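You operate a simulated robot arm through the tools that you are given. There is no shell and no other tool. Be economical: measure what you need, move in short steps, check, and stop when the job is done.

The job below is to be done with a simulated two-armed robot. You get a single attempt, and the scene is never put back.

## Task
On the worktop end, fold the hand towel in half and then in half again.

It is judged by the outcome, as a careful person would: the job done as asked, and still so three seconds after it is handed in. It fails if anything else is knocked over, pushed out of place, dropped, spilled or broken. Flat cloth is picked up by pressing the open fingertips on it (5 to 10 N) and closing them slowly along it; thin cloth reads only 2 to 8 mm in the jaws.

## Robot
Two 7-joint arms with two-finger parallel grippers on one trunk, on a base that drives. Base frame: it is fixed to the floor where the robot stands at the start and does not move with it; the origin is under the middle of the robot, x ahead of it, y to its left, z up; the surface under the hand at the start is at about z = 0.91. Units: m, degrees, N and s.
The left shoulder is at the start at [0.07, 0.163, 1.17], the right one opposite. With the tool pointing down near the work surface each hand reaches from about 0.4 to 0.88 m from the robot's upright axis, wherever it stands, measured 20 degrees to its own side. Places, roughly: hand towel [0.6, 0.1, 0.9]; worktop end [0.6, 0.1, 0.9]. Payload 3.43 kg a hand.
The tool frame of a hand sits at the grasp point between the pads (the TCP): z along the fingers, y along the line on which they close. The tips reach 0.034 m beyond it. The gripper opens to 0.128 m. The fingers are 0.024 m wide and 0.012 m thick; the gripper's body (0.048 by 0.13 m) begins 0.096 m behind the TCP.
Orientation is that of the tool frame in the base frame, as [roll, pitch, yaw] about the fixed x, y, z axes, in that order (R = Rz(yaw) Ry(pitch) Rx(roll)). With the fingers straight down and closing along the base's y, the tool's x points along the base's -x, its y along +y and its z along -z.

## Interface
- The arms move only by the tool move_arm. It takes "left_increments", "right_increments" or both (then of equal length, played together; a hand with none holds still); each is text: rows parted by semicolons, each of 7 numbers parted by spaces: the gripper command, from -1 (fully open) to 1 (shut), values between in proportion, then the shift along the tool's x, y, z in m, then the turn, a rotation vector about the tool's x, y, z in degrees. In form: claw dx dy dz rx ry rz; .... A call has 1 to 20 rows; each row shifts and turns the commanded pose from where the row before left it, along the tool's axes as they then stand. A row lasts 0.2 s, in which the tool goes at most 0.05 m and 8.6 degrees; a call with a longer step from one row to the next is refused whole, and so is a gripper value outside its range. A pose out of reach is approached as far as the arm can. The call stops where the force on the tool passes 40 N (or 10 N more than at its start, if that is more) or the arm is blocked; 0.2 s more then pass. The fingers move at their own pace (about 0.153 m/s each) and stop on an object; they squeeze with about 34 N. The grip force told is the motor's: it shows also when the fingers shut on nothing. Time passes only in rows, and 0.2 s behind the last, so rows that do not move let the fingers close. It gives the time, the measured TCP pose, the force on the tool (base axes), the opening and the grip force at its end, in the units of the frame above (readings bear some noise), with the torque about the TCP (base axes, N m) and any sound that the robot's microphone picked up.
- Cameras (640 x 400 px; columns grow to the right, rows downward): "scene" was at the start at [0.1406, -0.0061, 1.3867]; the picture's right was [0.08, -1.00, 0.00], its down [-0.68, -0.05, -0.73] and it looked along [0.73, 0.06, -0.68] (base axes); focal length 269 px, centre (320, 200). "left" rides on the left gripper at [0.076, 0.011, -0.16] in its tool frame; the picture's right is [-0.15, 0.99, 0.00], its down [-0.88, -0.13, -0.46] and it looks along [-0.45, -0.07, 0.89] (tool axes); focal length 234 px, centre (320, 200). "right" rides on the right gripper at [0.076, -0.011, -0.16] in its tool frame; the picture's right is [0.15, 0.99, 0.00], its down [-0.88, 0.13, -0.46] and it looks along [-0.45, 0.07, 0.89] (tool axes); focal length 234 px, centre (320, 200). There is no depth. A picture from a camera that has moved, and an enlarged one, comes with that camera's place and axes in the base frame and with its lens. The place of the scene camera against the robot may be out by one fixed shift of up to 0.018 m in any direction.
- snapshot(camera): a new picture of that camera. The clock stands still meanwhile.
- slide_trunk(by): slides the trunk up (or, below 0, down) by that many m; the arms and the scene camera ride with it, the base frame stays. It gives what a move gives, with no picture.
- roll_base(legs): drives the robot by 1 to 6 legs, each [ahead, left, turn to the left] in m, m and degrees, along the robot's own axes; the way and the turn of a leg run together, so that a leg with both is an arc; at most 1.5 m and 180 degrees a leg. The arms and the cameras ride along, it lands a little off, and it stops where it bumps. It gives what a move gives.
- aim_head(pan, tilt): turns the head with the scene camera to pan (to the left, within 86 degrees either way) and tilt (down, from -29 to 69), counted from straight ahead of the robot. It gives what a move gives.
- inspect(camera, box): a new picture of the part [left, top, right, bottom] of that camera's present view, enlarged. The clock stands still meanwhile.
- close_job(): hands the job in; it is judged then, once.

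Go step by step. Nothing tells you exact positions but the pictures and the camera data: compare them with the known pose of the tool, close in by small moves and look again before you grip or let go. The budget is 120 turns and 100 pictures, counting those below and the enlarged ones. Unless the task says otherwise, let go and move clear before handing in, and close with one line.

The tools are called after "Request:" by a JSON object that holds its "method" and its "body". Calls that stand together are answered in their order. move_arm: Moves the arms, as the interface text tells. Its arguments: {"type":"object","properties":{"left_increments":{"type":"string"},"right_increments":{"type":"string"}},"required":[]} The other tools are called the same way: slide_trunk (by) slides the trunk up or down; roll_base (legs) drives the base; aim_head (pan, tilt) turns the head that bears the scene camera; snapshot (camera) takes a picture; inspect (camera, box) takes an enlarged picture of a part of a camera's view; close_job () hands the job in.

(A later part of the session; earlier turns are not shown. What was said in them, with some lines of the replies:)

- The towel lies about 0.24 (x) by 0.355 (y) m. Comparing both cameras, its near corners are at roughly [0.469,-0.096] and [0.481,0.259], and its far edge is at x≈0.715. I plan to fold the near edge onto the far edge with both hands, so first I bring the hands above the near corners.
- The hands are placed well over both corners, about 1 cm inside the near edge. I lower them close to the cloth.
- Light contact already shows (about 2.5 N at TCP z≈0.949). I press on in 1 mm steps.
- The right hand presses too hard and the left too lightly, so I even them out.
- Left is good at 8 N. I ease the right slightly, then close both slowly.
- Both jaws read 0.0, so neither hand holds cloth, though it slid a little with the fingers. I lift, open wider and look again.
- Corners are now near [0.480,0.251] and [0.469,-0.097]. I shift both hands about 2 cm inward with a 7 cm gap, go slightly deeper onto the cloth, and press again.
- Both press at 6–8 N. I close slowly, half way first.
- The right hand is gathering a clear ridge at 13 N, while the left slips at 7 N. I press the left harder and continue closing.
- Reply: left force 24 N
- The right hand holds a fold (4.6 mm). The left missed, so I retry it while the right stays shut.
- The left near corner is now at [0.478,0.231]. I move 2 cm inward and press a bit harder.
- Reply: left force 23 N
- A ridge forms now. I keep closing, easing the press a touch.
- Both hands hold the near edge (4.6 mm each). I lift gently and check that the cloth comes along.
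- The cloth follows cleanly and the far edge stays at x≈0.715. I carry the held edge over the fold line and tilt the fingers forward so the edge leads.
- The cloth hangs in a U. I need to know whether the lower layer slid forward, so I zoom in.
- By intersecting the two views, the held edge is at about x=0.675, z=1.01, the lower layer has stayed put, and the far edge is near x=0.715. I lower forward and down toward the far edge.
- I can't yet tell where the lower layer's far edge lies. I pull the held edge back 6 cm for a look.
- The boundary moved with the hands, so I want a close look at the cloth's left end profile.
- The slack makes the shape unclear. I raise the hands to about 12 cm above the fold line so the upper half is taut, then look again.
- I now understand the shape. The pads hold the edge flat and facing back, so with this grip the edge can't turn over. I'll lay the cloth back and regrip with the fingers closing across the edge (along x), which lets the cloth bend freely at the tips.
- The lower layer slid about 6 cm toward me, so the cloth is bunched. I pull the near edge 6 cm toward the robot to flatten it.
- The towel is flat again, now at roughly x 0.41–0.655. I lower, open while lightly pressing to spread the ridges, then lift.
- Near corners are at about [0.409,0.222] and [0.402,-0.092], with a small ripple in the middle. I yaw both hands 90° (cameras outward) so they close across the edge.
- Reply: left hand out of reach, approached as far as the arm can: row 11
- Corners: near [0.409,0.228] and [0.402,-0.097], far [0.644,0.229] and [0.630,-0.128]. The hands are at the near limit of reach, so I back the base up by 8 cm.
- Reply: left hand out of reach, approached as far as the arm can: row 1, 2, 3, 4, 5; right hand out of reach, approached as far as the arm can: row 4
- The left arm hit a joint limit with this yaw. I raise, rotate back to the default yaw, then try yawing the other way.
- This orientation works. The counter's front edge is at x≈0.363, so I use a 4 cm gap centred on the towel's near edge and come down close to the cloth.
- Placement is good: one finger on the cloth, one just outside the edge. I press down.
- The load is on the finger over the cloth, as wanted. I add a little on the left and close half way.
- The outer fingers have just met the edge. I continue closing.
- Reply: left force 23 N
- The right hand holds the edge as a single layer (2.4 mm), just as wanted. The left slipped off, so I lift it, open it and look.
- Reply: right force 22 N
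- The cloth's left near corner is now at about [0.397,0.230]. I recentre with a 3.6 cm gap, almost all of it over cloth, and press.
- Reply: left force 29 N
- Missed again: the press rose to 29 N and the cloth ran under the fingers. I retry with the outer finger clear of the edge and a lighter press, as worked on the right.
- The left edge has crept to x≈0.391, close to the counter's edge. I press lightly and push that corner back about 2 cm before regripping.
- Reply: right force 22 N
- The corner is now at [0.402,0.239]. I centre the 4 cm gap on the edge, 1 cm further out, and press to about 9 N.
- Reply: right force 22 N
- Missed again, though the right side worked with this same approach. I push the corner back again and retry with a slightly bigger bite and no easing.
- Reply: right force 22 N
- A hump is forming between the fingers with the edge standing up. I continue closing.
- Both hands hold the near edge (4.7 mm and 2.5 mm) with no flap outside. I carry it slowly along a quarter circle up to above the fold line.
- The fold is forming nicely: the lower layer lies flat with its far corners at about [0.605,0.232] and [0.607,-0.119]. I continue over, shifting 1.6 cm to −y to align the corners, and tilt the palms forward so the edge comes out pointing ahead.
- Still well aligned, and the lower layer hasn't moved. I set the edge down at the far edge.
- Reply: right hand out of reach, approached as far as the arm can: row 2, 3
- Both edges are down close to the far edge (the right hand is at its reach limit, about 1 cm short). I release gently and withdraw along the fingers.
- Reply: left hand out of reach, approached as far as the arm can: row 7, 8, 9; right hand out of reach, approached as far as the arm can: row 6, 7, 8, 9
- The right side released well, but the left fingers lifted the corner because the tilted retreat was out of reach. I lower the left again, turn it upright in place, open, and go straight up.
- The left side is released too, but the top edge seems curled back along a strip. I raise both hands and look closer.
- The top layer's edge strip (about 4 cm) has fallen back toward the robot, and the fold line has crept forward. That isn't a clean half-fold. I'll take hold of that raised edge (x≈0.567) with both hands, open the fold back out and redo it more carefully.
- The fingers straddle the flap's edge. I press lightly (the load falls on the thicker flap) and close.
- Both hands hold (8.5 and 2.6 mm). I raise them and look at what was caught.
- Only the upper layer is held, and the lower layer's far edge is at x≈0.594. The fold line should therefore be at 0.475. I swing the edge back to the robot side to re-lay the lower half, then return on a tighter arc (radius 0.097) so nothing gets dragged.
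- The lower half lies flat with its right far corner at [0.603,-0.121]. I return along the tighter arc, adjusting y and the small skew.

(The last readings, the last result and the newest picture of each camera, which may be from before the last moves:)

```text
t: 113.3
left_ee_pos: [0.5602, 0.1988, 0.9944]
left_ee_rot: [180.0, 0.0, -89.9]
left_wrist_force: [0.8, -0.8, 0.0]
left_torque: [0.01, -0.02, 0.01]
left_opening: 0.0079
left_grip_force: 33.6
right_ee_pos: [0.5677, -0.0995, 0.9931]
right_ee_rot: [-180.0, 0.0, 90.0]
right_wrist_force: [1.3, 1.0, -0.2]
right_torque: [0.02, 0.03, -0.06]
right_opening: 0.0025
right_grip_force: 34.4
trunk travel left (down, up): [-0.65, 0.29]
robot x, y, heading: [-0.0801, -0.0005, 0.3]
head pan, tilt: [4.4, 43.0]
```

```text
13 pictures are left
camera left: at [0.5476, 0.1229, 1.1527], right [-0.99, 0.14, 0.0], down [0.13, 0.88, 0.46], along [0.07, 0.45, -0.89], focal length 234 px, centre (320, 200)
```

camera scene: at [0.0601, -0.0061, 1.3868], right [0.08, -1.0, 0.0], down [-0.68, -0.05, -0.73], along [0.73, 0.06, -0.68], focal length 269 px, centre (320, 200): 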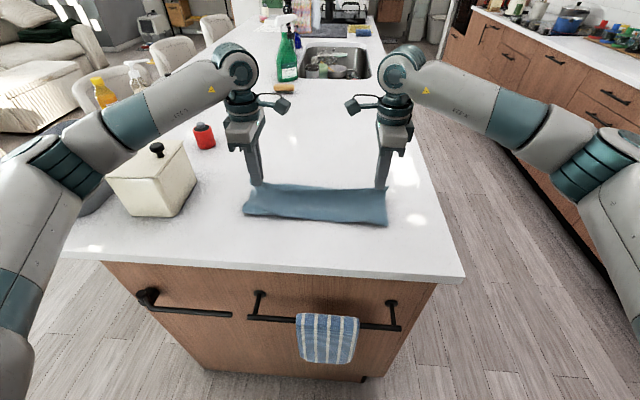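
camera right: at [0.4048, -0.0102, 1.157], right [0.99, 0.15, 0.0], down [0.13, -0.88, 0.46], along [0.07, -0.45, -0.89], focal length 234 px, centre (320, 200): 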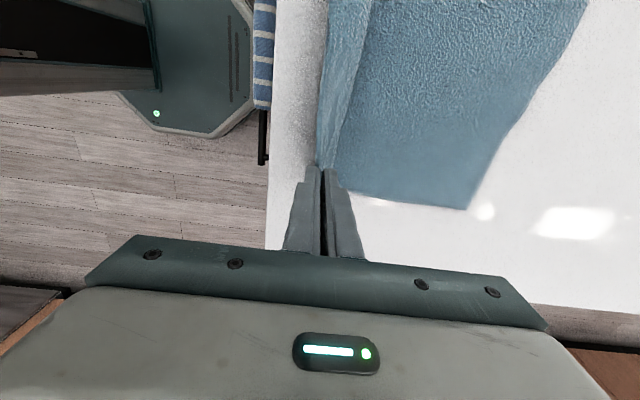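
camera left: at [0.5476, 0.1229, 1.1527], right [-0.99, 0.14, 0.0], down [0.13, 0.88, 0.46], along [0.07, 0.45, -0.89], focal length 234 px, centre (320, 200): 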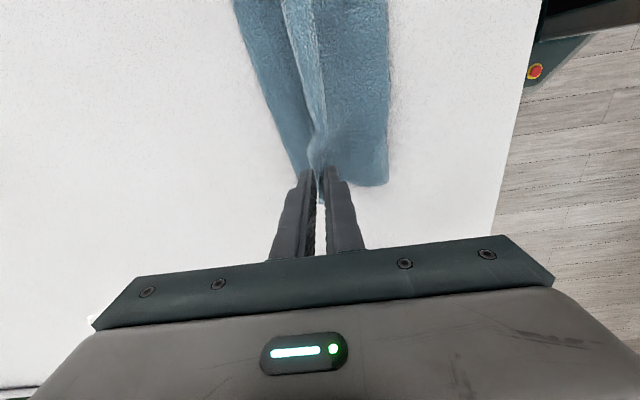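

Good. I lower the edge to rest, open slightly, nudge forward so the robot-side fingers push the standing edge toward the far side, then rise.

Request:
{"method": "move_arm", "body": {"left_increments": "1 0 -0.004 0.012 0 0 0; 1 0 -0.004 0.012 0 0 0; 1 0 -0.004 0.011 0 0 0; 0.9 0 0 0 0 0 0; 0.8 0 0 0 0 0 0; 0.7 0 0 0 0 0 0; 0.7 0 0 0 0 0 0; 0.7 0 -0.002 -0.004 0 0 0; 0.7 0 -0.008 -0.003 0 0 0; 0.7 0 -0.01 -0.002 0 0 0; 0.7 0 -0.01 -0.002 0 0 0; 0.7 0 -0.01 -0.005 0 0 0; 0.7 0 0 -0.02 0 0 0; 0.7 0 0 -0.03 0 0 0; 0.7 0 0 -0.03 0 0 0; 0.7 0 0 0 0 0 0", "right_increments": "1 0 0.0035 0.012 0 0 0; 1 0 0.0035 0.012 0 0 0; 1 0 0.003 0.01 0 0 0; 0.9 0 0 0 0 0 0; 0.8 0 0 0 0 0 0; 0.7 0 0 0 0 0 0; 0.7 0 0 0 0 0 0; 0.7 0 0.002 -0.004 0 0 0; 0.7 0 0.008 -0.003 0 0 0; 0.7 0 0.01 -0.002 0 0 0; 0.7 0 0.01 -0.002 0 0 0; 0.7 0 0.01 -0.005 0 0 0; 0.7 0 0 -0.02 0 0 0; 0.7 0 0 -0.03 0 0 0; 0.7 0 0 -0.03 0 0 0; 0.7 0 0 0 0 0 0"}}

Request:
{"method": "inspect", "body": {"camera": "scene", "box": [220, 130, 420, 255]}}

```text
t: 116.7
left_ee_pos: [0.6111, 0.1983, 1.0565]
left_ee_rot: [-180.0, 0.0, -89.9]
left_wrist_force: [-0.2, 0.7, -0.4]
left_torque: [-0.01, 0.05, -0.01]
left_opening: 0.0195
left_grip_force: 0.0
right_ee_pos: [0.617, -0.0995, 1.0552]
right_ee_rot: [180.0, 0.0, 90.0]
right_wrist_force: [-0.9, 0.4, 0.3]
right_torque: [-0.01, 0.0, 0.01]
right_opening: 0.0191
right_grip_force: 0.0
trunk travel left (down, up): [-0.65, 0.29]
robot x, y, heading: [-0.0831, 0.0006, 0.0]
head pan, tilt: [4.4, 43.0]
```

```text
3.20 times, centred on (320, 192) of scene
camera zoom: at [0.0614, -0.0061, 1.3866], right [0.08, -1.0, 0.0], down [-0.68, -0.05, -0.73], along [0.73, 0.06, -0.68], focal length 861 px, centre (320, 224)
```

zoom: 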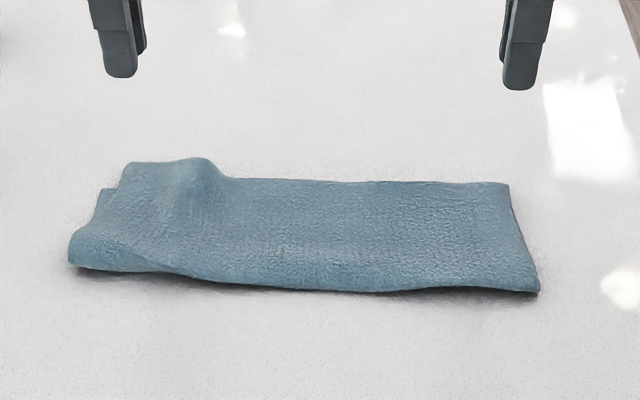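

That worked: the half-fold is aligned (x 0.48–0.605). Only the left far corner has a bump, so I look at it from the left camera.

Request:
{"method": "inspect", "body": {"camera": "left", "box": [160, 0, 480, 200]}}

```text
2.00 times, centred on (320, 100) of left
camera zoom: at [0.5999, 0.1217, 1.215], right [-0.99, 0.14, 0.0], down [0.13, 0.88, 0.46], along [0.07, 0.45, -0.89], focal length 468 px, centre (320, 400)
```

zoom: 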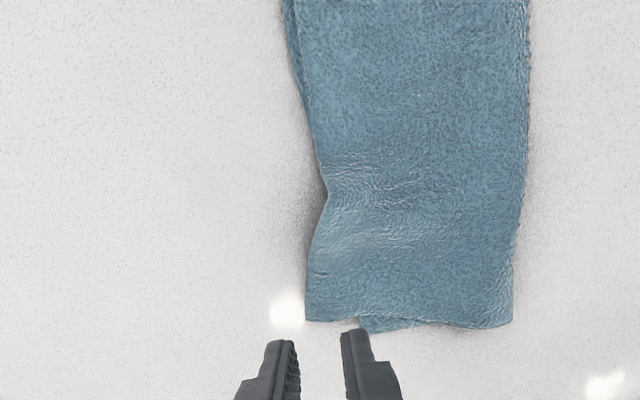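

The layers match well. The bump comes from the upper corner sitting about 1.5 cm inboard. I press the left closed fingertips lightly there and stroke outward (+y).

Request:
{"method": "move_arm", "body": {"left_increments": "1 0.01 0.008 0.03 0 0 0; 1 0 0 0.03 0 0 0; 1 0 0 0.03 0 0 0; 1 0 0 0.008 0 0 0; 1 0 0 0.005 0 0 0; 1 0 0 0.002 0 0 0; 1 -0.005 0 0 0 0 0; 1 -0.005 0 0 0 0 0; 1 -0.005 0 0 0 0 0; 1 -0.005 0 0 0 0 0; 1 -0.004 0 0 0 0 0; 1 0 0 0 0 0 0"}}

Request:
{"method": "inspect", "body": {"camera": "scene", "box": [220, 130, 420, 255]}}

```text
t: 119.3
left_ee_pos: [0.6039, 0.2128, 0.95]
left_ee_rot: [179.9, 0.0, -89.9]
left_wrist_force: [-0.1, -0.1, 2.4]
left_torque: [-0.01, -0.01, -0.02]
left_opening: 0.0003
left_grip_force: 33.0
right_ee_pos: [0.6161, -0.0992, 1.0562]
right_ee_rot: [-180.0, -0.1, 90.0]
right_wrist_force: [-0.4, 0.1, 0.2]
right_torque: [0.03, -0.02, -0.01]
right_opening: 0.0191
right_grip_force: 0.1
trunk travel left (down, up): [-0.65, 0.29]
robot x, y, heading: [-0.0778, 0.0024, 0.1]
head pan, tilt: [4.4, 43.0]
```

```text
3.20 times, centred on (320, 192) of scene
camera zoom: at [0.0604, -0.0064, 1.3867], right [0.08, -1.0, 0.0], down [-0.68, -0.05, -0.73], along [0.73, 0.06, -0.68], focal length 861 px, centre (320, 224)
```

zoom: 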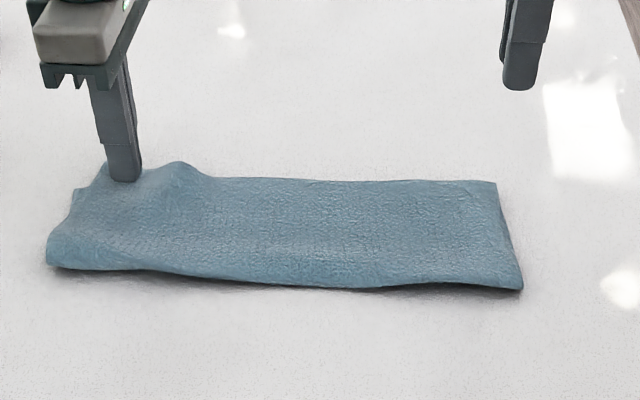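

The towel slid 1 cm as one piece and the bump shrank, so this is good enough. For the second fold I bring the right end (edge at y≈−0.10) over to the left end (y≈0.26), fold line y≈0.08. I clear the left hand away and turn the right hand to close along y.

Request:
{"method": "move_arm", "body": {"left_increments": "1 0 0 -0.02 0 0 0; 1 0 0 -0.045 0 0 0; 1 0 0 -0.045 0 0 0; 1 0 0 -0.045 0 0 0; 1 0 0 -0.045 0 0 0; 1 0 0 -0.04 0 0 0; 1 -0.03 0.015 0 0 0 0; 1 -0.03 0.015 0 0 0 0; 1 -0.03 0.015 0 0 0 0; 1 -0.03 0.015 0 0 0 0; 1 -0.03 0.015 0 0 0 0; 1 -0.03 0.015 0 0 0 0; 1 0 0 0 0 0 0; 1 0 0 0 0 0 0; 1 0 0 0 0 0 0; 1 0 0 0 0 0 0; 1 0 0 0 0 0 0", "right_increments": "0.22 0 0 0 0 0 -8.2; 0.22 0 0 0 0 0 -8.2; 0.22 0 0 0 0 0 -8.2; 0.22 0 0 0 0 0 -8.2; 0.22 0 0 0 0 0 -8.2; 0.22 0 0 0 0 0 -8.2; 0.22 0 0 0 0 0 -8.2; 0.22 0 0 0 0 0 -8.2; 0.22 0 0 0 0 0 -8.2; 0.22 0 0 0 0 0 -8.2; 0.22 0 0 0 0 0 -8; 0.22 0.032 0.005 0 0 0 0; 0.22 0.032 0.005 0 0 0 0; 0.22 0 0 0.03 0 0 0; 0.22 0 0 0.03 0 0 0; 0.22 0 0 0.03 0 0 0; 0.22 0 0 0 0 0 0"}}

Request:
{"method": "snapshot", "body": {"camera": "right"}}

```text
t: 122.9
left_ee_pos: [0.5131, 0.3935, 1.1904]
left_ee_rot: [179.9, 0.0, -89.9]
left_wrist_force: [0.7, -0.4, 0.5]
left_torque: [0.0, 0.01, 0.03]
left_opening: 0.0001
left_grip_force: 33.1
right_ee_pos: [0.5546, -0.0896, 0.9671]
right_ee_rot: [179.9, 0.0, -180.0]
right_wrist_force: [-0.1, -0.5, 0.2]
right_torque: [-0.01, -0.04, -0.04]
right_opening: 0.0499
right_grip_force: 0.0
trunk travel left (down, up): [-0.65, 0.29]
robot x, y, heading: [-0.0807, -0.0019, 0.2]
head pan, tilt: [4.4, 43.0]
```

```text
9 pictures are left
camera right: at [0.4791, -0.1023, 1.1265], right [-0.15, 0.99, 0.0], down [0.88, 0.13, 0.46], along [0.45, 0.07, -0.89], focal length 234 px, centre (320, 200)
```

right: 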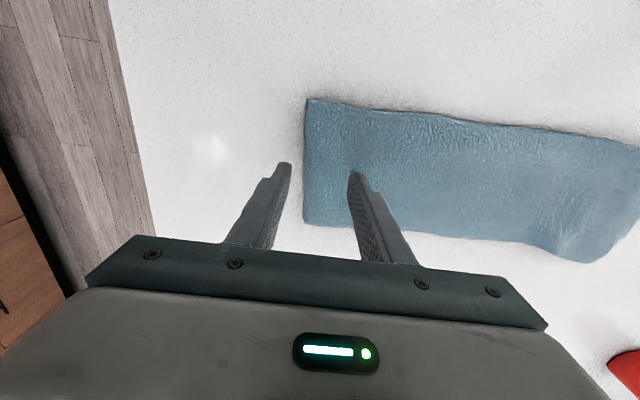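

The right edge is at y≈−0.104 and the bite is right. I press down.

Request:
{"method": "move_arm", "body": {"right_increments": "0.22 0 0 0.012 0 0 0; 0.22 0 0 0.003 0 0 0; 0.22 0 0 0.002 0 0 0; 0.22 0 0 0 0 0 0"}}

```text
t: 123.9
left_ee_pos: [0.5129, 0.3917, 1.1893]
left_ee_rot: [-179.9, 0.0, -89.9]
left_wrist_force: [0.3, -0.2, -0.8]
left_torque: [0.01, -0.01, -0.01]
left_opening: 0.0
left_grip_force: 33.1
right_ee_pos: [0.5542, -0.0889, 0.9499]
right_ee_rot: [-180.0, 0.1, 180.0]
right_wrist_force: [1.4, -1.8, 9.8]
right_torque: [0.26, -0.05, -0.01]
right_opening: 0.0492
right_grip_force: 0.1
trunk travel left (down, up): [-0.65, 0.29]
robot x, y, heading: [-0.0821, -0.0006, 0.2]
head pan, tilt: [4.4, 43.0]
```

Request:
{"method": "move_arm", "body": {"right_increments": "0.22 0 0 0.0012 0 0 0; 0.25 0 0 0 0 0 0; 0.29 0 0 0 0 0 0; 0.33 0 0 0 0 0 0; 0.37 0 0 0 0 0 0; 0.41 0 0 0 0 0 0; 0.45 0 0 0.0004 0 0 0; 0.49 0 0 0 0 0 0; 0.53 0 0 0 0 0 0; 0.57 0 0 0.0004 0 0 0; 0.6 0 0 0 0 0 0"}}

Request:
{"method": "inspect", "body": {"camera": "right", "box": [200, 60, 440, 210]}}

```text
t: 126.3
left_ee_pos: [0.5107, 0.3925, 1.191]
left_ee_rot: [-179.8, 0.0, -89.9]
left_wrist_force: [0.1, 0.4, 0.1]
left_torque: [0.01, 0.03, 0.02]
left_opening: 0.0001
left_grip_force: 33.6
right_ee_pos: [0.5517, -0.0902, 0.9485]
right_ee_rot: [180.0, 0.1, 179.9]
right_wrist_force: [1.8, -0.7, 31.8]
right_torque: [0.48, -0.1, -0.01]
right_opening: 0.0255
right_grip_force: 0.0
trunk travel left (down, up): [-0.65, 0.29]
robot x, y, heading: [-0.0811, -0.002, 0.1]
head pan, tilt: [4.4, 43.0]
```

```text
2.67 times, centred on (320, 135) of right
camera zoom: at [0.4758, -0.1013, 1.1089], right [-0.15, 0.99, 0.0], down [0.88, 0.13, 0.46], along [0.45, 0.07, -0.89], focal length 624 px, centre (320, 373)
```

zoom: 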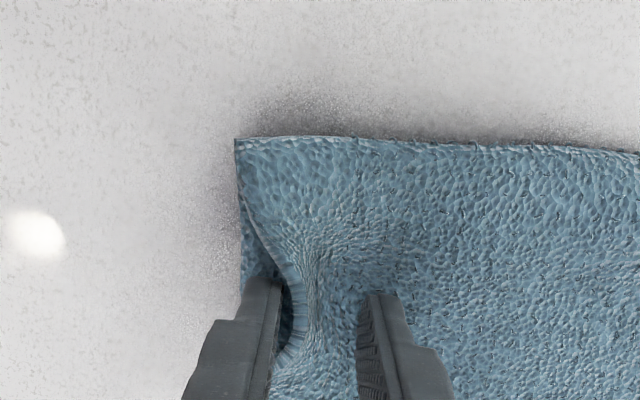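

Only the top layer is lifting and the bottom layer has stayed under the outer finger. I back off, open, and tilt the hand about 4° so the outer finger rides on the table beside both layers.

Request:
{"method": "move_arm", "body": {"right_increments": "0.4 0 0 0 0 0 0; 0.2 0 0 0 0 0 0; 0.1 0 0 -0.02 0 0 0; 0.1 0 -0.007 0 -4.2 0 0; 0.1 0 0 0 0 0 0"}}

Request:
{"method": "inspect", "body": {"camera": "right", "box": [200, 60, 440, 210]}}

```text
t: 127.5
left_ee_pos: [0.5137, 0.3925, 1.1882]
left_ee_rot: [180.0, 0.0, -89.8]
left_wrist_force: [0.9, -0.1, 0.9]
left_torque: [-0.01, -0.01, 0.02]
left_opening: 0.0
left_grip_force: 33.1
right_ee_pos: [0.5551, -0.0965, 0.9663]
right_ee_rot: [175.9, -0.1, 179.9]
right_wrist_force: [-0.3, 0.0, 0.3]
right_torque: [-0.04, 0.0, 0.0]
right_opening: 0.0577
right_grip_force: 0.1
trunk travel left (down, up): [-0.65, 0.29]
robot x, y, heading: [-0.0792, 0.0017, 0.3]
head pan, tilt: [4.4, 43.0]
```

```text
2.67 times, centred on (320, 135) of right
camera zoom: at [0.4793, -0.1198, 1.1255], right [-0.15, 0.99, 0.07], down [0.88, 0.1, 0.46], along [0.45, 0.13, -0.88], focal length 624 px, centre (320, 373)
```

zoom: 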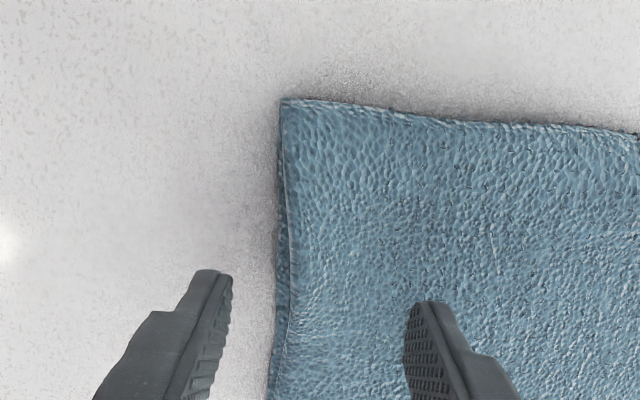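

The edge relaxed back neatly, and the outer finger is clear and lower. I press down.

Request:
{"method": "move_arm", "body": {"right_increments": "0.1 0 0 0.013 0 0 0; 0.1 0 0 0.002 0 0 0; 0.1 0 0 0.001 0 0 0; 0.1 0 0 0.001 0 0 0; 0.1 0 0 0 0 0 0"}}

```text
t: 128.7
left_ee_pos: [0.5128, 0.3913, 1.19]
left_ee_rot: [180.0, 0.0, -89.8]
left_wrist_force: [-0.3, -0.4, -0.2]
left_torque: [-0.01, -0.01, 0.01]
left_opening: 0.0
left_grip_force: 32.9
right_ee_pos: [0.5533, -0.0957, 0.9512]
right_ee_rot: [175.8, 0.0, -180.0]
right_wrist_force: [0.0, -0.6, 1.3]
right_torque: [0.02, 0.0, 0.01]
right_opening: 0.0574
right_grip_force: 0.0
trunk travel left (down, up): [-0.65, 0.29]
robot x, y, heading: [-0.0802, 0.0014, 0.1]
head pan, tilt: [4.4, 43.0]
```

Request:
{"method": "move_arm", "body": {"right_increments": "0.1 0 0 0.001 0 0 0; 0.1 0 0 0.001 0 0 0; 0.1 0 0 0.001 0 0 0; 0.1 0 0 0 0 0 0"}}

```text
t: 129.7
left_ee_pos: [0.5131, 0.3911, 1.1904]
left_ee_rot: [180.0, -0.1, -89.9]
left_wrist_force: [-1.0, -0.5, -0.2]
left_torque: [-0.03, 0.04, 0.04]
left_opening: 0.0
left_grip_force: 33.0
right_ee_pos: [0.5528, -0.0949, 0.9485]
right_ee_rot: [175.7, 0.1, -180.0]
right_wrist_force: [0.2, -1.3, 8.4]
right_torque: [0.24, -0.02, -0.02]
right_opening: 0.0574
right_grip_force: 0.0
trunk travel left (down, up): [-0.65, 0.29]
robot x, y, heading: [-0.0818, -0.0031, -0.0]
head pan, tilt: [4.4, 43.0]
```

The inner finger bears on the towel and the outer tip is at table level. I close half way.

Request:
{"method": "move_arm", "body": {"right_increments": "0.1 0 0 0.0008 0 0 0; 0.14 0 0 0 0 0 0; 0.18 0 0 0 0 0 0; 0.22 0 0 0 0 0 0; 0.26 0 0 0 0 0 0; 0.3 0 0 0 0 0 0; 0.34 0 0 0 0 0 0; 0.38 0 0 0 0 0 0; 0.42 0 0 0 0 0 0; 0.46 0 0 0 0 0 0; 0.5 0 0 0 0 0 0; 0.54 0 0 0 0 0 0; 0.58 0 0 0 0 0 0; 0.62 0 0 0 0 0 0"}}

Request:
{"method": "inspect", "body": {"camera": "right", "box": [200, 60, 440, 210]}}

```text
t: 132.7
left_ee_pos: [0.5113, 0.3914, 1.1916]
left_ee_rot: [-179.9, 0.0, -89.9]
left_wrist_force: [0.4, -0.2, 0.1]
left_torque: [0.03, 0.0, 0.0]
left_opening: 0.0
left_grip_force: 33.4
right_ee_pos: [0.5513, -0.0962, 0.9477]
right_ee_rot: [175.7, 0.2, 179.9]
right_wrist_force: [-0.6, -2.2, 24.9]
right_torque: [0.33, -0.02, 0.03]
right_opening: 0.0242
right_grip_force: 0.0
trunk travel left (down, up): [-0.65, 0.29]
robot x, y, heading: [-0.0775, 0.0026, 0.1]
head pan, tilt: [4.4, 43.0]
```

```text
2.67 times, centred on (320, 135) of right
camera zoom: at [0.4762, -0.1197, 1.1068], right [-0.15, 0.99, 0.07], down [0.88, 0.1, 0.47], along [0.45, 0.13, -0.88], focal length 624 px, centre (320, 373)
```

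zoom: 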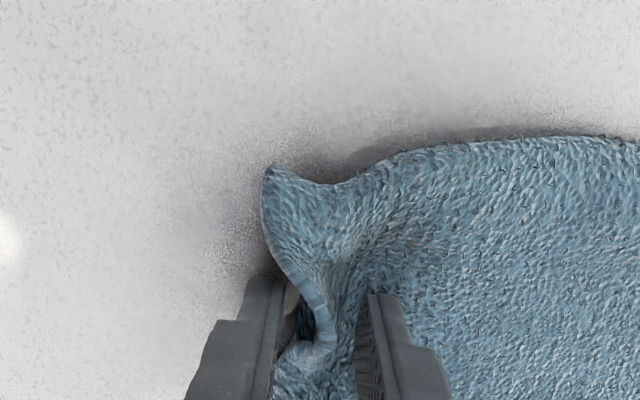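

Now both layers buckle up together between the fingers, with bare table beside the outer finger. I finish closing.

Request:
{"method": "move_arm", "body": {"right_increments": "0.65 0 0 0 0 0 0; 0.68 0 0 0 0 0 0; 0.71 0 0 0 0 0 0; 0.74 0 0 0 0 0 0; 0.77 0 0 0 0 0 0; 0.8 0 0 0 0 0 0; 0.83 0 0 0 0 0 0; 0.86 0 0 0 0 0 0; 0.9 0 0 0 0 0 0; 0.95 0 0 0 0 0 0; 1 0 0 0 0 0 0; 1 0 0 0 0 0 0; 1 0 0 0 0 0 0"}}

```text
t: 135.5
left_ee_pos: [0.5106, 0.3939, 1.1916]
left_ee_rot: [-179.7, -0.2, -89.9]
left_wrist_force: [-0.2, -0.4, -1.0]
left_torque: [0.04, -0.01, 0.0]
left_opening: 0.0001
left_grip_force: 32.8
right_ee_pos: [0.552, -0.0938, 0.9485]
right_ee_rot: [175.8, 0.2, -180.0]
right_wrist_force: [0.3, 7.5, 30.8]
right_torque: [0.5, -0.05, 0.08]
right_opening: 0.0057
right_grip_force: 34.9
trunk travel left (down, up): [-0.65, 0.29]
robot x, y, heading: [-0.0809, 0.0032, 0.2]
head pan, tilt: [4.4, 43.0]
```

The grip reads 5.7 mm, consistent with both layers. I lift along an arc toward the fold line and check.

Request:
{"method": "move_arm", "body": {"right_increments": "1 0 0.002 -0.015 4.2 0 0; 1 0 0.005 -0.015 0 0 0; 1 0 0.006 -0.015 0 0 0; 1 0 0.006 -0.015 0 0 0; 1 0 0.007 -0.015 0 0 0; 1 0 0.0158 -0.0138 0 0 0; 1 0 0.0158 -0.0138 0 0 0; 1 0 0.0158 -0.0138 0 0 0; 1 0 0.0158 -0.0138 0 0 0; 1 0 0 0 0 0 0"}}

Request:
{"method": "inspect", "body": {"camera": "scene", "box": [200, 100, 440, 250]}}

```text
t: 137.7
left_ee_pos: [0.5134, 0.391, 1.1895]
left_ee_rot: [-180.0, 0.1, -89.9]
left_wrist_force: [-0.1, -0.9, 0.5]
left_torque: [0.06, -0.01, -0.01]
left_opening: 0.0002
left_grip_force: 32.7
right_ee_pos: [0.5534, -0.0073, 1.0776]
right_ee_rot: [180.0, 0.0, 179.9]
right_wrist_force: [-1.3, 0.4, -0.6]
right_torque: [0.05, -0.01, 0.03]
right_opening: 0.0042
right_grip_force: 34.0
trunk travel left (down, up): [-0.65, 0.29]
robot x, y, heading: [-0.0815, 0.0027, 0.0]
head pan, tilt: [4.4, 43.0]
```

```text
2.67 times, centred on (320, 175) of scene
camera zoom: at [0.0608, -0.0068, 1.3867], right [0.08, -1.0, 0.0], down [-0.68, -0.05, -0.73], along [0.73, 0.06, -0.68], focal length 718 px, centre (320, 267)
```

zoom: 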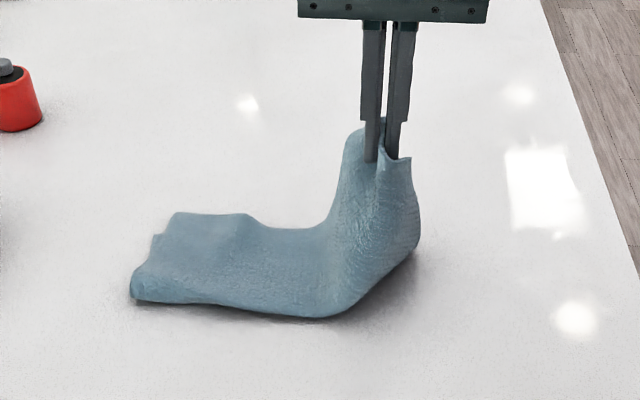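

Both layers are up and folding. The left end is at y≈0.22, so I'll set the held end down at tip y≈0.19–0.20. I carry on over the arc, moving the left hand further aside.

Request:
{"method": "move_arm", "body": {"left_increments": "1 -0.01 0 0 0 0 0; 1 -0.01 0 0 0 0 0; 1 -0.01 0 0 0 0 0; 1 -0.01 0 0 0 0 0; 1 -0.01 0 0 0 0 0; 1 -0.01 0 0 0 0 0; 1 0 0 0 0 0 0; 1 0 0 0 0 0 0; 1 0 0 0 0 0 0; 1 0 0 0 0 0 0; 1 0 0 0 0 0 0; 1 0 0 0 0 0 0; 1 0 0 0 0 0 0; 1 0 0 0 0 0 0; 1 0 0 0 0 0 0; 1 0 0 0 0 0 0", "right_increments": "1 -0.0005 0.0143 -0.003 0 0 0; 1 -0.0005 0.0143 -0.003 0 0 0; 1 -0.0005 0.0143 -0.003 0 0 0; 1 -0.0005 0.0143 -0.003 0 0 0; 1 -0.0005 0.0178 0.0048 0 0 0; 1 -0.0005 0.0178 0.0048 0 0 0; 1 -0.0005 0.0178 0.0048 0 0 0; 1 -0.0005 0.0178 0.0048 0 0 0; 1 -0.0005 0.013 0.013 0 0 0; 1 -0.0005 0.013 0.013 0 0 0; 1 -0.0005 0.013 0.013 0 0 0; 1 -0.0005 0.013 0.013 0 0 0; 1 -0.0005 0.005 0.012 0 0 0; 1 -0.0005 0.005 0.012 0 0 0; 1 -0.0005 0.005 0.012 0 0 0; 1 0 0 0 0 0 0"}}

Request:
{"method": "inspect", "body": {"camera": "scene", "box": [200, 120, 440, 270]}}

```text
t: 141.1
left_ee_pos: [0.5134, 0.4521, 1.19]
left_ee_rot: [-179.9, 0.0, -89.9]
left_wrist_force: [0.5, 0.6, -0.2]
left_torque: [0.01, 0.03, -0.01]
left_opening: 0.0001
left_grip_force: 33.1
right_ee_pos: [0.5621, 0.1882, 0.9806]
right_ee_rot: [180.0, 0.0, -180.0]
right_wrist_force: [-0.5, 0.4, -0.6]
right_torque: [0.08, -0.04, 0.03]
right_opening: 0.0042
right_grip_force: 34.1
trunk travel left (down, up): [-0.65, 0.29]
robot x, y, heading: [-0.0812, -0.0005, -0.2]
head pan, tilt: [4.4, 43.0]
```

```text
2.67 times, centred on (320, 195) of scene
camera zoom: at [0.0606, -0.0063, 1.3867], right [0.08, -1.0, 0.0], down [-0.68, -0.05, -0.73], along [0.73, 0.06, -0.68], focal length 718 px, centre (320, 213)
```

zoom: 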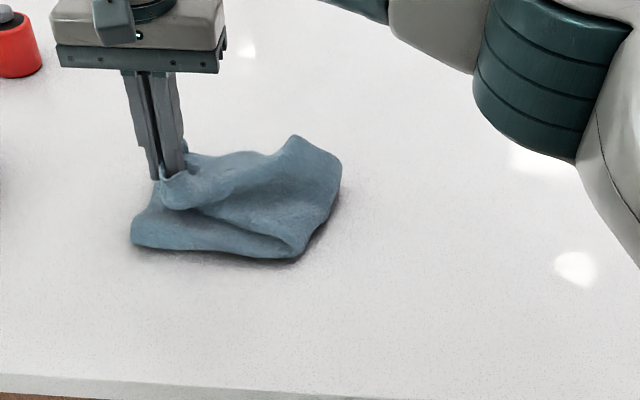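

The fold is coming over well. I lower, open slightly, nudge outward (+y) so the standing edge falls toward the left end, then rise.

Request:
{"method": "move_arm", "body": {"right_increments": "1 0 0.002 0.01 0 0 0; 1 0 0.002 0.01 0 0 0; 1 0 0 0.003 0 0 0; 0.9 0 0 0 0 0 0; 0.8 0 0 0 0 0 0; 0.7 0 0 0 0 0 0; 0.65 0 0 0 0 0 0; 0.65 0 0.002 -0.004 0 0 0; 0.65 0 0.008 -0.003 0 0 0; 0.65 0 0.01 -0.002 0 0 0; 0.65 0 0.01 -0.002 0 0 0; 0.65 0 0.01 -0.005 0 0 0; 0.65 0 0 -0.02 0 0 0; 0.65 0 0 -0.03 0 0 0; 0.65 0 0 -0.03 0 0 0; 0.65 0.02 -0.03 0 0 0 0; 0.65 0.02 -0.04 -0.02 0 0 0; 0.65 0 -0.045 -0.02 0 0 0; 0.65 0 -0.045 0 0 0 0; 0.65 0 -0.045 0 0 0 0"}}

Request:
{"method": "inspect", "body": {"camera": "scene", "box": [200, 120, 440, 270]}}

```text
t: 145.3
left_ee_pos: [0.5134, 0.4505, 1.1905]
left_ee_rot: [180.0, 0.2, -89.9]
left_wrist_force: [0.5, -0.2, 0.4]
left_torque: [0.01, -0.01, 0.01]
left_opening: 0.0
left_grip_force: 33.2
right_ee_pos: [0.5216, 0.026, 1.0922]
right_ee_rot: [179.9, -0.1, 180.0]
right_wrist_force: [-0.2, 0.3, -0.4]
right_torque: [0.05, 0.02, 0.03]
right_opening: 0.0224
right_grip_force: 0.0
trunk travel left (down, up): [-0.65, 0.29]
robot x, y, heading: [-0.0808, -0.0022, 0.3]
head pan, tilt: [4.4, 43.0]
```

```text
2.67 times, centred on (320, 195) of scene
camera zoom: at [0.0604, -0.0083, 1.3867], right [0.08, -1.0, 0.0], down [-0.68, -0.05, -0.73], along [0.73, 0.06, -0.68], focal length 718 px, centre (320, 213)
```

zoom: 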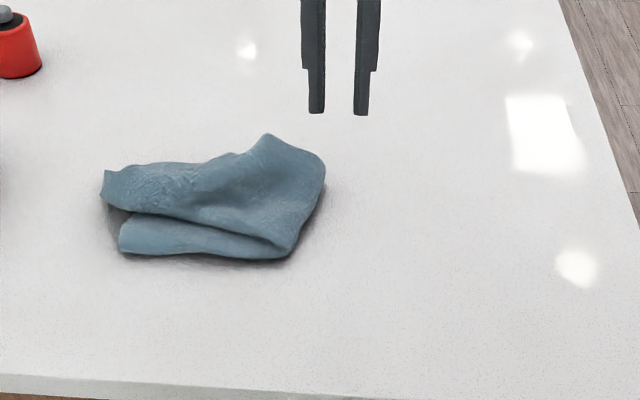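

It's a quarter now, with the top end somewhat skewed and a bulge at the crease. I look from above with the right camera to judge what needs tidying.

Request:
{"method": "inspect", "body": {"camera": "right", "box": [300, 20, 640, 232]}}

```text
1.88 times, centred on (470, 126) of right
camera zoom: at [0.4463, 0.0131, 1.2533], right [-0.15, 0.99, 0.0], down [0.88, 0.13, 0.46], along [0.45, 0.07, -0.89], focal length 441 px, centre (38, 339)
```

zoom: 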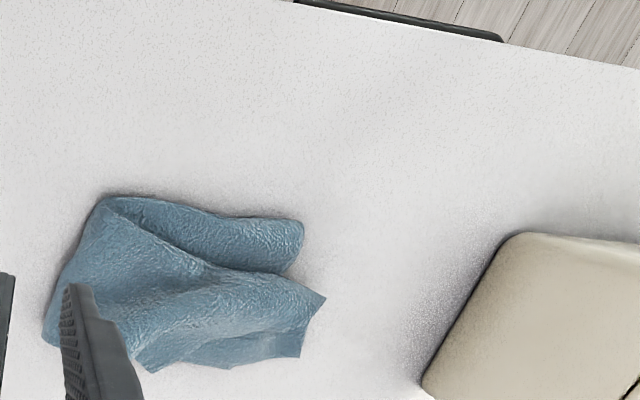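

The top half is rotated: its near-left corner is at about [0.541,0.259] and should be at [0.49,0.222]. I'll take that near edge of the top pair with the left hand, lift it slightly and bring it into line. First I approach and move the right hand clear.

Request:
{"method": "move_arm", "body": {"left_increments": "0.22 0.036 -0.004 0 0 0 0; 0.22 0.036 -0.004 0 0 0 0; 0.22 0.036 -0.004 0 0 0 0; 0.22 0.036 -0.004 0 0 0 0; 0.22 0.036 -0.004 0 0 0 0; 0.22 0.0355 -0.0036 0 0 0 0; 0.22 0 0 0.045 0 0 0; 0.22 0 0 0.045 0 0 0; 0.22 0 0 0.045 0 0 0; 0.22 0 0 0.045 0 0 0; 0.22 0 0 0.04 0 0 0; 0.22 0 0 0.005 0 0 0; 0.22 0 0 0 0 0 0", "right_increments": "0.65 0 -0.03 0 0 0 0; 0.65 0 -0.03 0 0 0 0; 0.65 0 -0.03 0 0 0 0; 0.65 0 -0.03 0 0 0 0; 0.65 0 0 0 0 0 0; 0.65 0 0 0 0 0 0; 0.65 0 0 0 0 0 0; 0.65 0 0 0 0 0 0; 0.65 0 0 0 0 0 0; 0.65 0 0 0 0 0 0; 0.65 0 0 0 0 0 0; 0.65 0 0 0 0 0 0; 0.65 0 0 0 0 0 0"}}

```text
t: 148.1
left_ee_pos: [0.5367, 0.2375, 0.9649]
left_ee_rot: [180.0, 0.0, -89.9]
left_wrist_force: [-0.6, -0.3, 0.6]
left_torque: [0.01, -0.02, 0.0]
left_opening: 0.0501
left_grip_force: 0.2
right_ee_pos: [0.5216, -0.0917, 1.0935]
right_ee_rot: [-180.0, 0.0, -180.0]
right_wrist_force: [1.0, 0.0, 0.0]
right_torque: [-0.04, 0.03, 0.03]
right_opening: 0.0223
right_grip_force: 0.0
trunk travel left (down, up): [-0.65, 0.29]
robot x, y, heading: [-0.0762, 0.0004, -0.1]
head pan, tilt: [4.4, 43.0]
```

Request:
{"method": "move_arm", "body": {"left_increments": "0.22 0 0 0.003 0 0 0; 0.22 0 0 0.002 0 0 0; 0.22 0 0 0.002 0 0 0; 0.22 0 0 0 0 0 0"}}

```text
t: 149.1
left_ee_pos: [0.5376, 0.2365, 0.9588]
left_ee_rot: [180.0, 0.0, -89.9]
left_wrist_force: [1.0, 0.4, 0.2]
left_torque: [-0.01, 0.01, -0.01]
left_opening: 0.0498
left_grip_force: 0.1
right_ee_pos: [0.5224, -0.094, 1.0942]
right_ee_rot: [179.9, 0.0, 180.0]
right_wrist_force: [0.5, 0.4, -0.3]
right_torque: [0.0, 0.01, -0.02]
right_opening: 0.0224
right_grip_force: 0.0
trunk travel left (down, up): [-0.65, 0.29]
robot x, y, heading: [-0.081, 0.0007, 0.3]
head pan, tilt: [4.4, 43.0]
```

Request:
{"method": "move_arm", "body": {"left_increments": "0.22 0 0 0.002 0 0 0; 0.22 0 0 0.002 0 0 0; 0.22 0 0 0.001 0 0 0; 0.22 0 0 0 0 0 0"}}

```text
t: 150.1
left_ee_pos: [0.5369, 0.2361, 0.9536]
left_ee_rot: [-179.9, 0.0, -90.0]
left_wrist_force: [1.0, 0.2, 0.3]
left_torque: [-0.02, -0.02, 0.01]
left_opening: 0.0499
left_grip_force: 0.1
right_ee_pos: [0.5224, -0.0934, 1.0924]
right_ee_rot: [-179.9, 0.0, -180.0]
right_wrist_force: [0.7, 0.4, 0.3]
right_torque: [0.0, 0.01, 0.03]
right_opening: 0.0226
right_grip_force: 0.1
trunk travel left (down, up): [-0.65, 0.29]
robot x, y, heading: [-0.0803, -0.0014, -0.2]
head pan, tilt: [4.4, 43.0]
```

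No contact yet, so I use a picture to see where the fingers are over the towel.

Request:
{"method": "inspect", "body": {"camera": "left", "box": [160, 30, 480, 230]}}

```text
2.00 times, centred on (320, 130) of left
camera zoom: at [0.5252, 0.1607, 1.1123], right [-0.99, 0.14, 0.0], down [0.13, 0.88, 0.46], along [0.07, 0.45, -0.89], focal length 468 px, centre (320, 340)
```

zoom: 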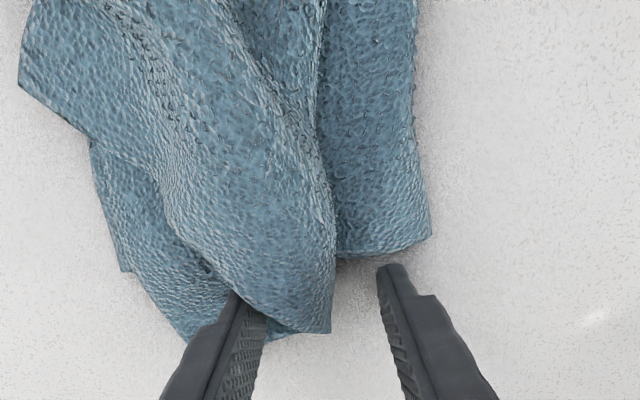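

The top corner lies between the fingers, with the far finger just past its end edge. I lift, move 2 cm inboard so it sits on the cloth, and touch down.

Request:
{"method": "move_arm", "body": {"left_increments": "0.22 0 0 -0.015 0 0 0; 0.22 0.02 0 -0.005 0 0 0; 0.22 0 0 0.01 0 0 0; 0.22 0 0 0.004 0 0 0; 0.22 0 0 0.003 0 0 0; 0.22 0 0 0 0 0 0"}}

```text
t: 151.5
left_ee_pos: [0.5375, 0.2161, 0.9566]
left_ee_rot: [180.0, 0.0, -89.9]
left_wrist_force: [0.0, 0.4, 1.7]
left_torque: [-0.03, -0.05, 0.01]
left_opening: 0.0498
left_grip_force: 0.0
right_ee_pos: [0.5231, -0.0928, 1.0946]
right_ee_rot: [-179.9, 0.0, -180.0]
right_wrist_force: [0.2, -0.2, 0.5]
right_torque: [0.0, -0.02, -0.01]
right_opening: 0.0226
right_grip_force: 0.1
trunk travel left (down, up): [-0.65, 0.29]
robot x, y, heading: [-0.0829, -0.0011, 0.0]
head pan, tilt: [4.4, 43.0]
```

Request:
{"method": "move_arm", "body": {"left_increments": "0.25 0 0 0.002 0 0 0; 0.29 0 0 0.001 0 0 0; 0.33 0 0 0 0 0 0; 0.37 0 0 0 0 0 0; 0.41 0 0 0 0 0 0; 0.45 0 0 0 0 0 0; 0.49 0 0 0 0 0 0; 0.53 0 0 0 0 0 0; 0.57 0 0 0 0 0 0; 0.61 0 0 0 0 0 0; 0.65 0 0 0 0 0 0; 0.69 0 0 0 0 0 0; 0.73 0 0 0 0 0 0; 0.77 0 0 0 0 0 0; 0.82 0 0 0 0 0 0; 0.87 0 0 0 0 0 0; 0.93 0 0 0 0 0 0; 1 0 0 0 0 0 0; 1 0 0 0 0 0 0; 1 0 0 0 0 0 0"}}

```text
t: 155.7
left_ee_pos: [0.5368, 0.2166, 0.9536]
left_ee_rot: [180.0, 0.1, -89.8]
left_wrist_force: [0.9, -1.2, 3.4]
left_torque: [-0.01, -0.03, 0.1]
left_opening: 0.0047
left_grip_force: 34.2
right_ee_pos: [0.522, -0.0927, 1.0944]
right_ee_rot: [-179.9, 0.1, 180.0]
right_wrist_force: [0.2, -0.4, -0.5]
right_torque: [-0.01, -0.02, -0.01]
right_opening: 0.0224
right_grip_force: 0.0
trunk travel left (down, up): [-0.65, 0.29]
robot x, y, heading: [-0.0801, -0.0039, 0.1]
head pan, tilt: [4.4, 43.0]
```

It holds the top pair only (4.7 mm). I lift a little, carry it toward the robot and slightly inboard, set it down, release, and nudge the edge toward the robot side.

Request:
{"method": "move_arm", "body": {"left_increments": "1 0 0 -0.012 0 0 0; 1 0 0 -0.013 0 0 0; 1 0.0045 0.009 0 0 0 0; 1 0.0045 0.009 0 0 0 0; 1 0.0045 0.01 0 0 0 0; 1 0.0045 0.01 0 0 0 0; 1 0 0 0.01 0 0 0; 1 0 0 0.01 0 0 0; 0.9 0 0 0 0 0 0; 0.8 0 0 0 0 0 0; 0.7 0 0 0 0 0 0; 0.65 0 0 0 0 0 0; 0.65 0 0.004 -0.004 0 0 0; 0.65 0 0.007 -0.003 0 0 0; 0.65 0 0.009 -0.003 0 0 0; 0.65 0 0.009 -0.003 0 0 0; 0.65 0 0 -0.02 0 0 0; 0.65 0 0 -0.04 0 0 0; 0.65 0 0 -0.04 0 0 0; 0.65 0 0 0 0 0 0"}}

Request:
{"method": "inspect", "body": {"camera": "scene", "box": [200, 120, 440, 270]}}

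```text
t: 159.9
left_ee_pos: [0.4722, 0.1992, 1.0713]
left_ee_rot: [179.9, 0.0, -89.9]
left_wrist_force: [0.8, -0.3, -0.2]
left_torque: [-0.02, 0.02, 0.0]
left_opening: 0.0224
left_grip_force: 0.1
right_ee_pos: [0.5219, -0.0924, 1.0939]
right_ee_rot: [179.9, 0.0, 179.9]
right_wrist_force: [0.2, -0.5, -1.3]
right_torque: [-0.02, -0.01, 0.01]
right_opening: 0.0223
right_grip_force: 0.1
trunk travel left (down, up): [-0.65, 0.29]
robot x, y, heading: [-0.079, 0.0005, 0.2]
head pan, tilt: [4.4, 43.0]
```

```text
2.67 times, centred on (320, 195) of scene
camera zoom: at [0.0611, -0.0058, 1.3866], right [0.08, -1.0, 0.0], down [-0.68, -0.05, -0.73], along [0.73, 0.06, -0.68], focal length 718 px, centre (320, 213)
```

zoom: 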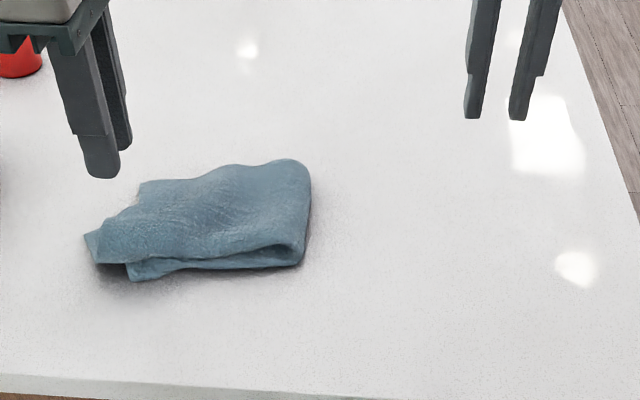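

The towel is now a neat quarter fold, with all edges close together. I move both hands clear.

Request:
{"method": "move_arm", "body": {"left_increments": "0.65 0 0 -0.04 0 0 0; 0.65 0 0 -0.04 0 0 0; 0.65 -0.03 0 0 0 0 0; 0.65 -0.03 0 0 0 0 0; 0.65 0 0 0 0 0 0", "right_increments": "0.65 0 0 -0.02 0 0 0; 0.65 0 -0.02 -0.02 0 0 0; 0.65 0 -0.02 0 0 0 0; 0.65 0 0 0 0 0 0; 0.65 0 0 0 0 0 0"}}

```text
t: 161.1
left_ee_pos: [0.4703, 0.2565, 1.1513]
left_ee_rot: [-180.0, 0.1, -89.9]
left_wrist_force: [0.1, -0.6, 0.0]
left_torque: [0.02, 0.0, 0.0]
left_opening: 0.0224
left_grip_force: 0.1
right_ee_pos: [0.5222, -0.1354, 1.134]
right_ee_rot: [179.9, 0.0, 179.9]
right_wrist_force: [0.3, -0.4, -0.6]
right_torque: [0.05, 0.0, 0.02]
right_opening: 0.0225
right_grip_force: 0.0
trunk travel left (down, up): [-0.65, 0.29]
robot x, y, heading: [-0.0814, 0.001, 0.1]
head pan, tilt: [4.4, 43.0]
```

The towel is folded in half and in half again, and both hands are clear, so I hand the job in.

Request:
{"method": "close_job", "body": {}}

```text
The job is handed in.
```

The hand towel is folded in half and in half again on the worktop end. The last picture showed a neat quarter with a slight bulge at the second crease and one corner sticking out a little at the left end.
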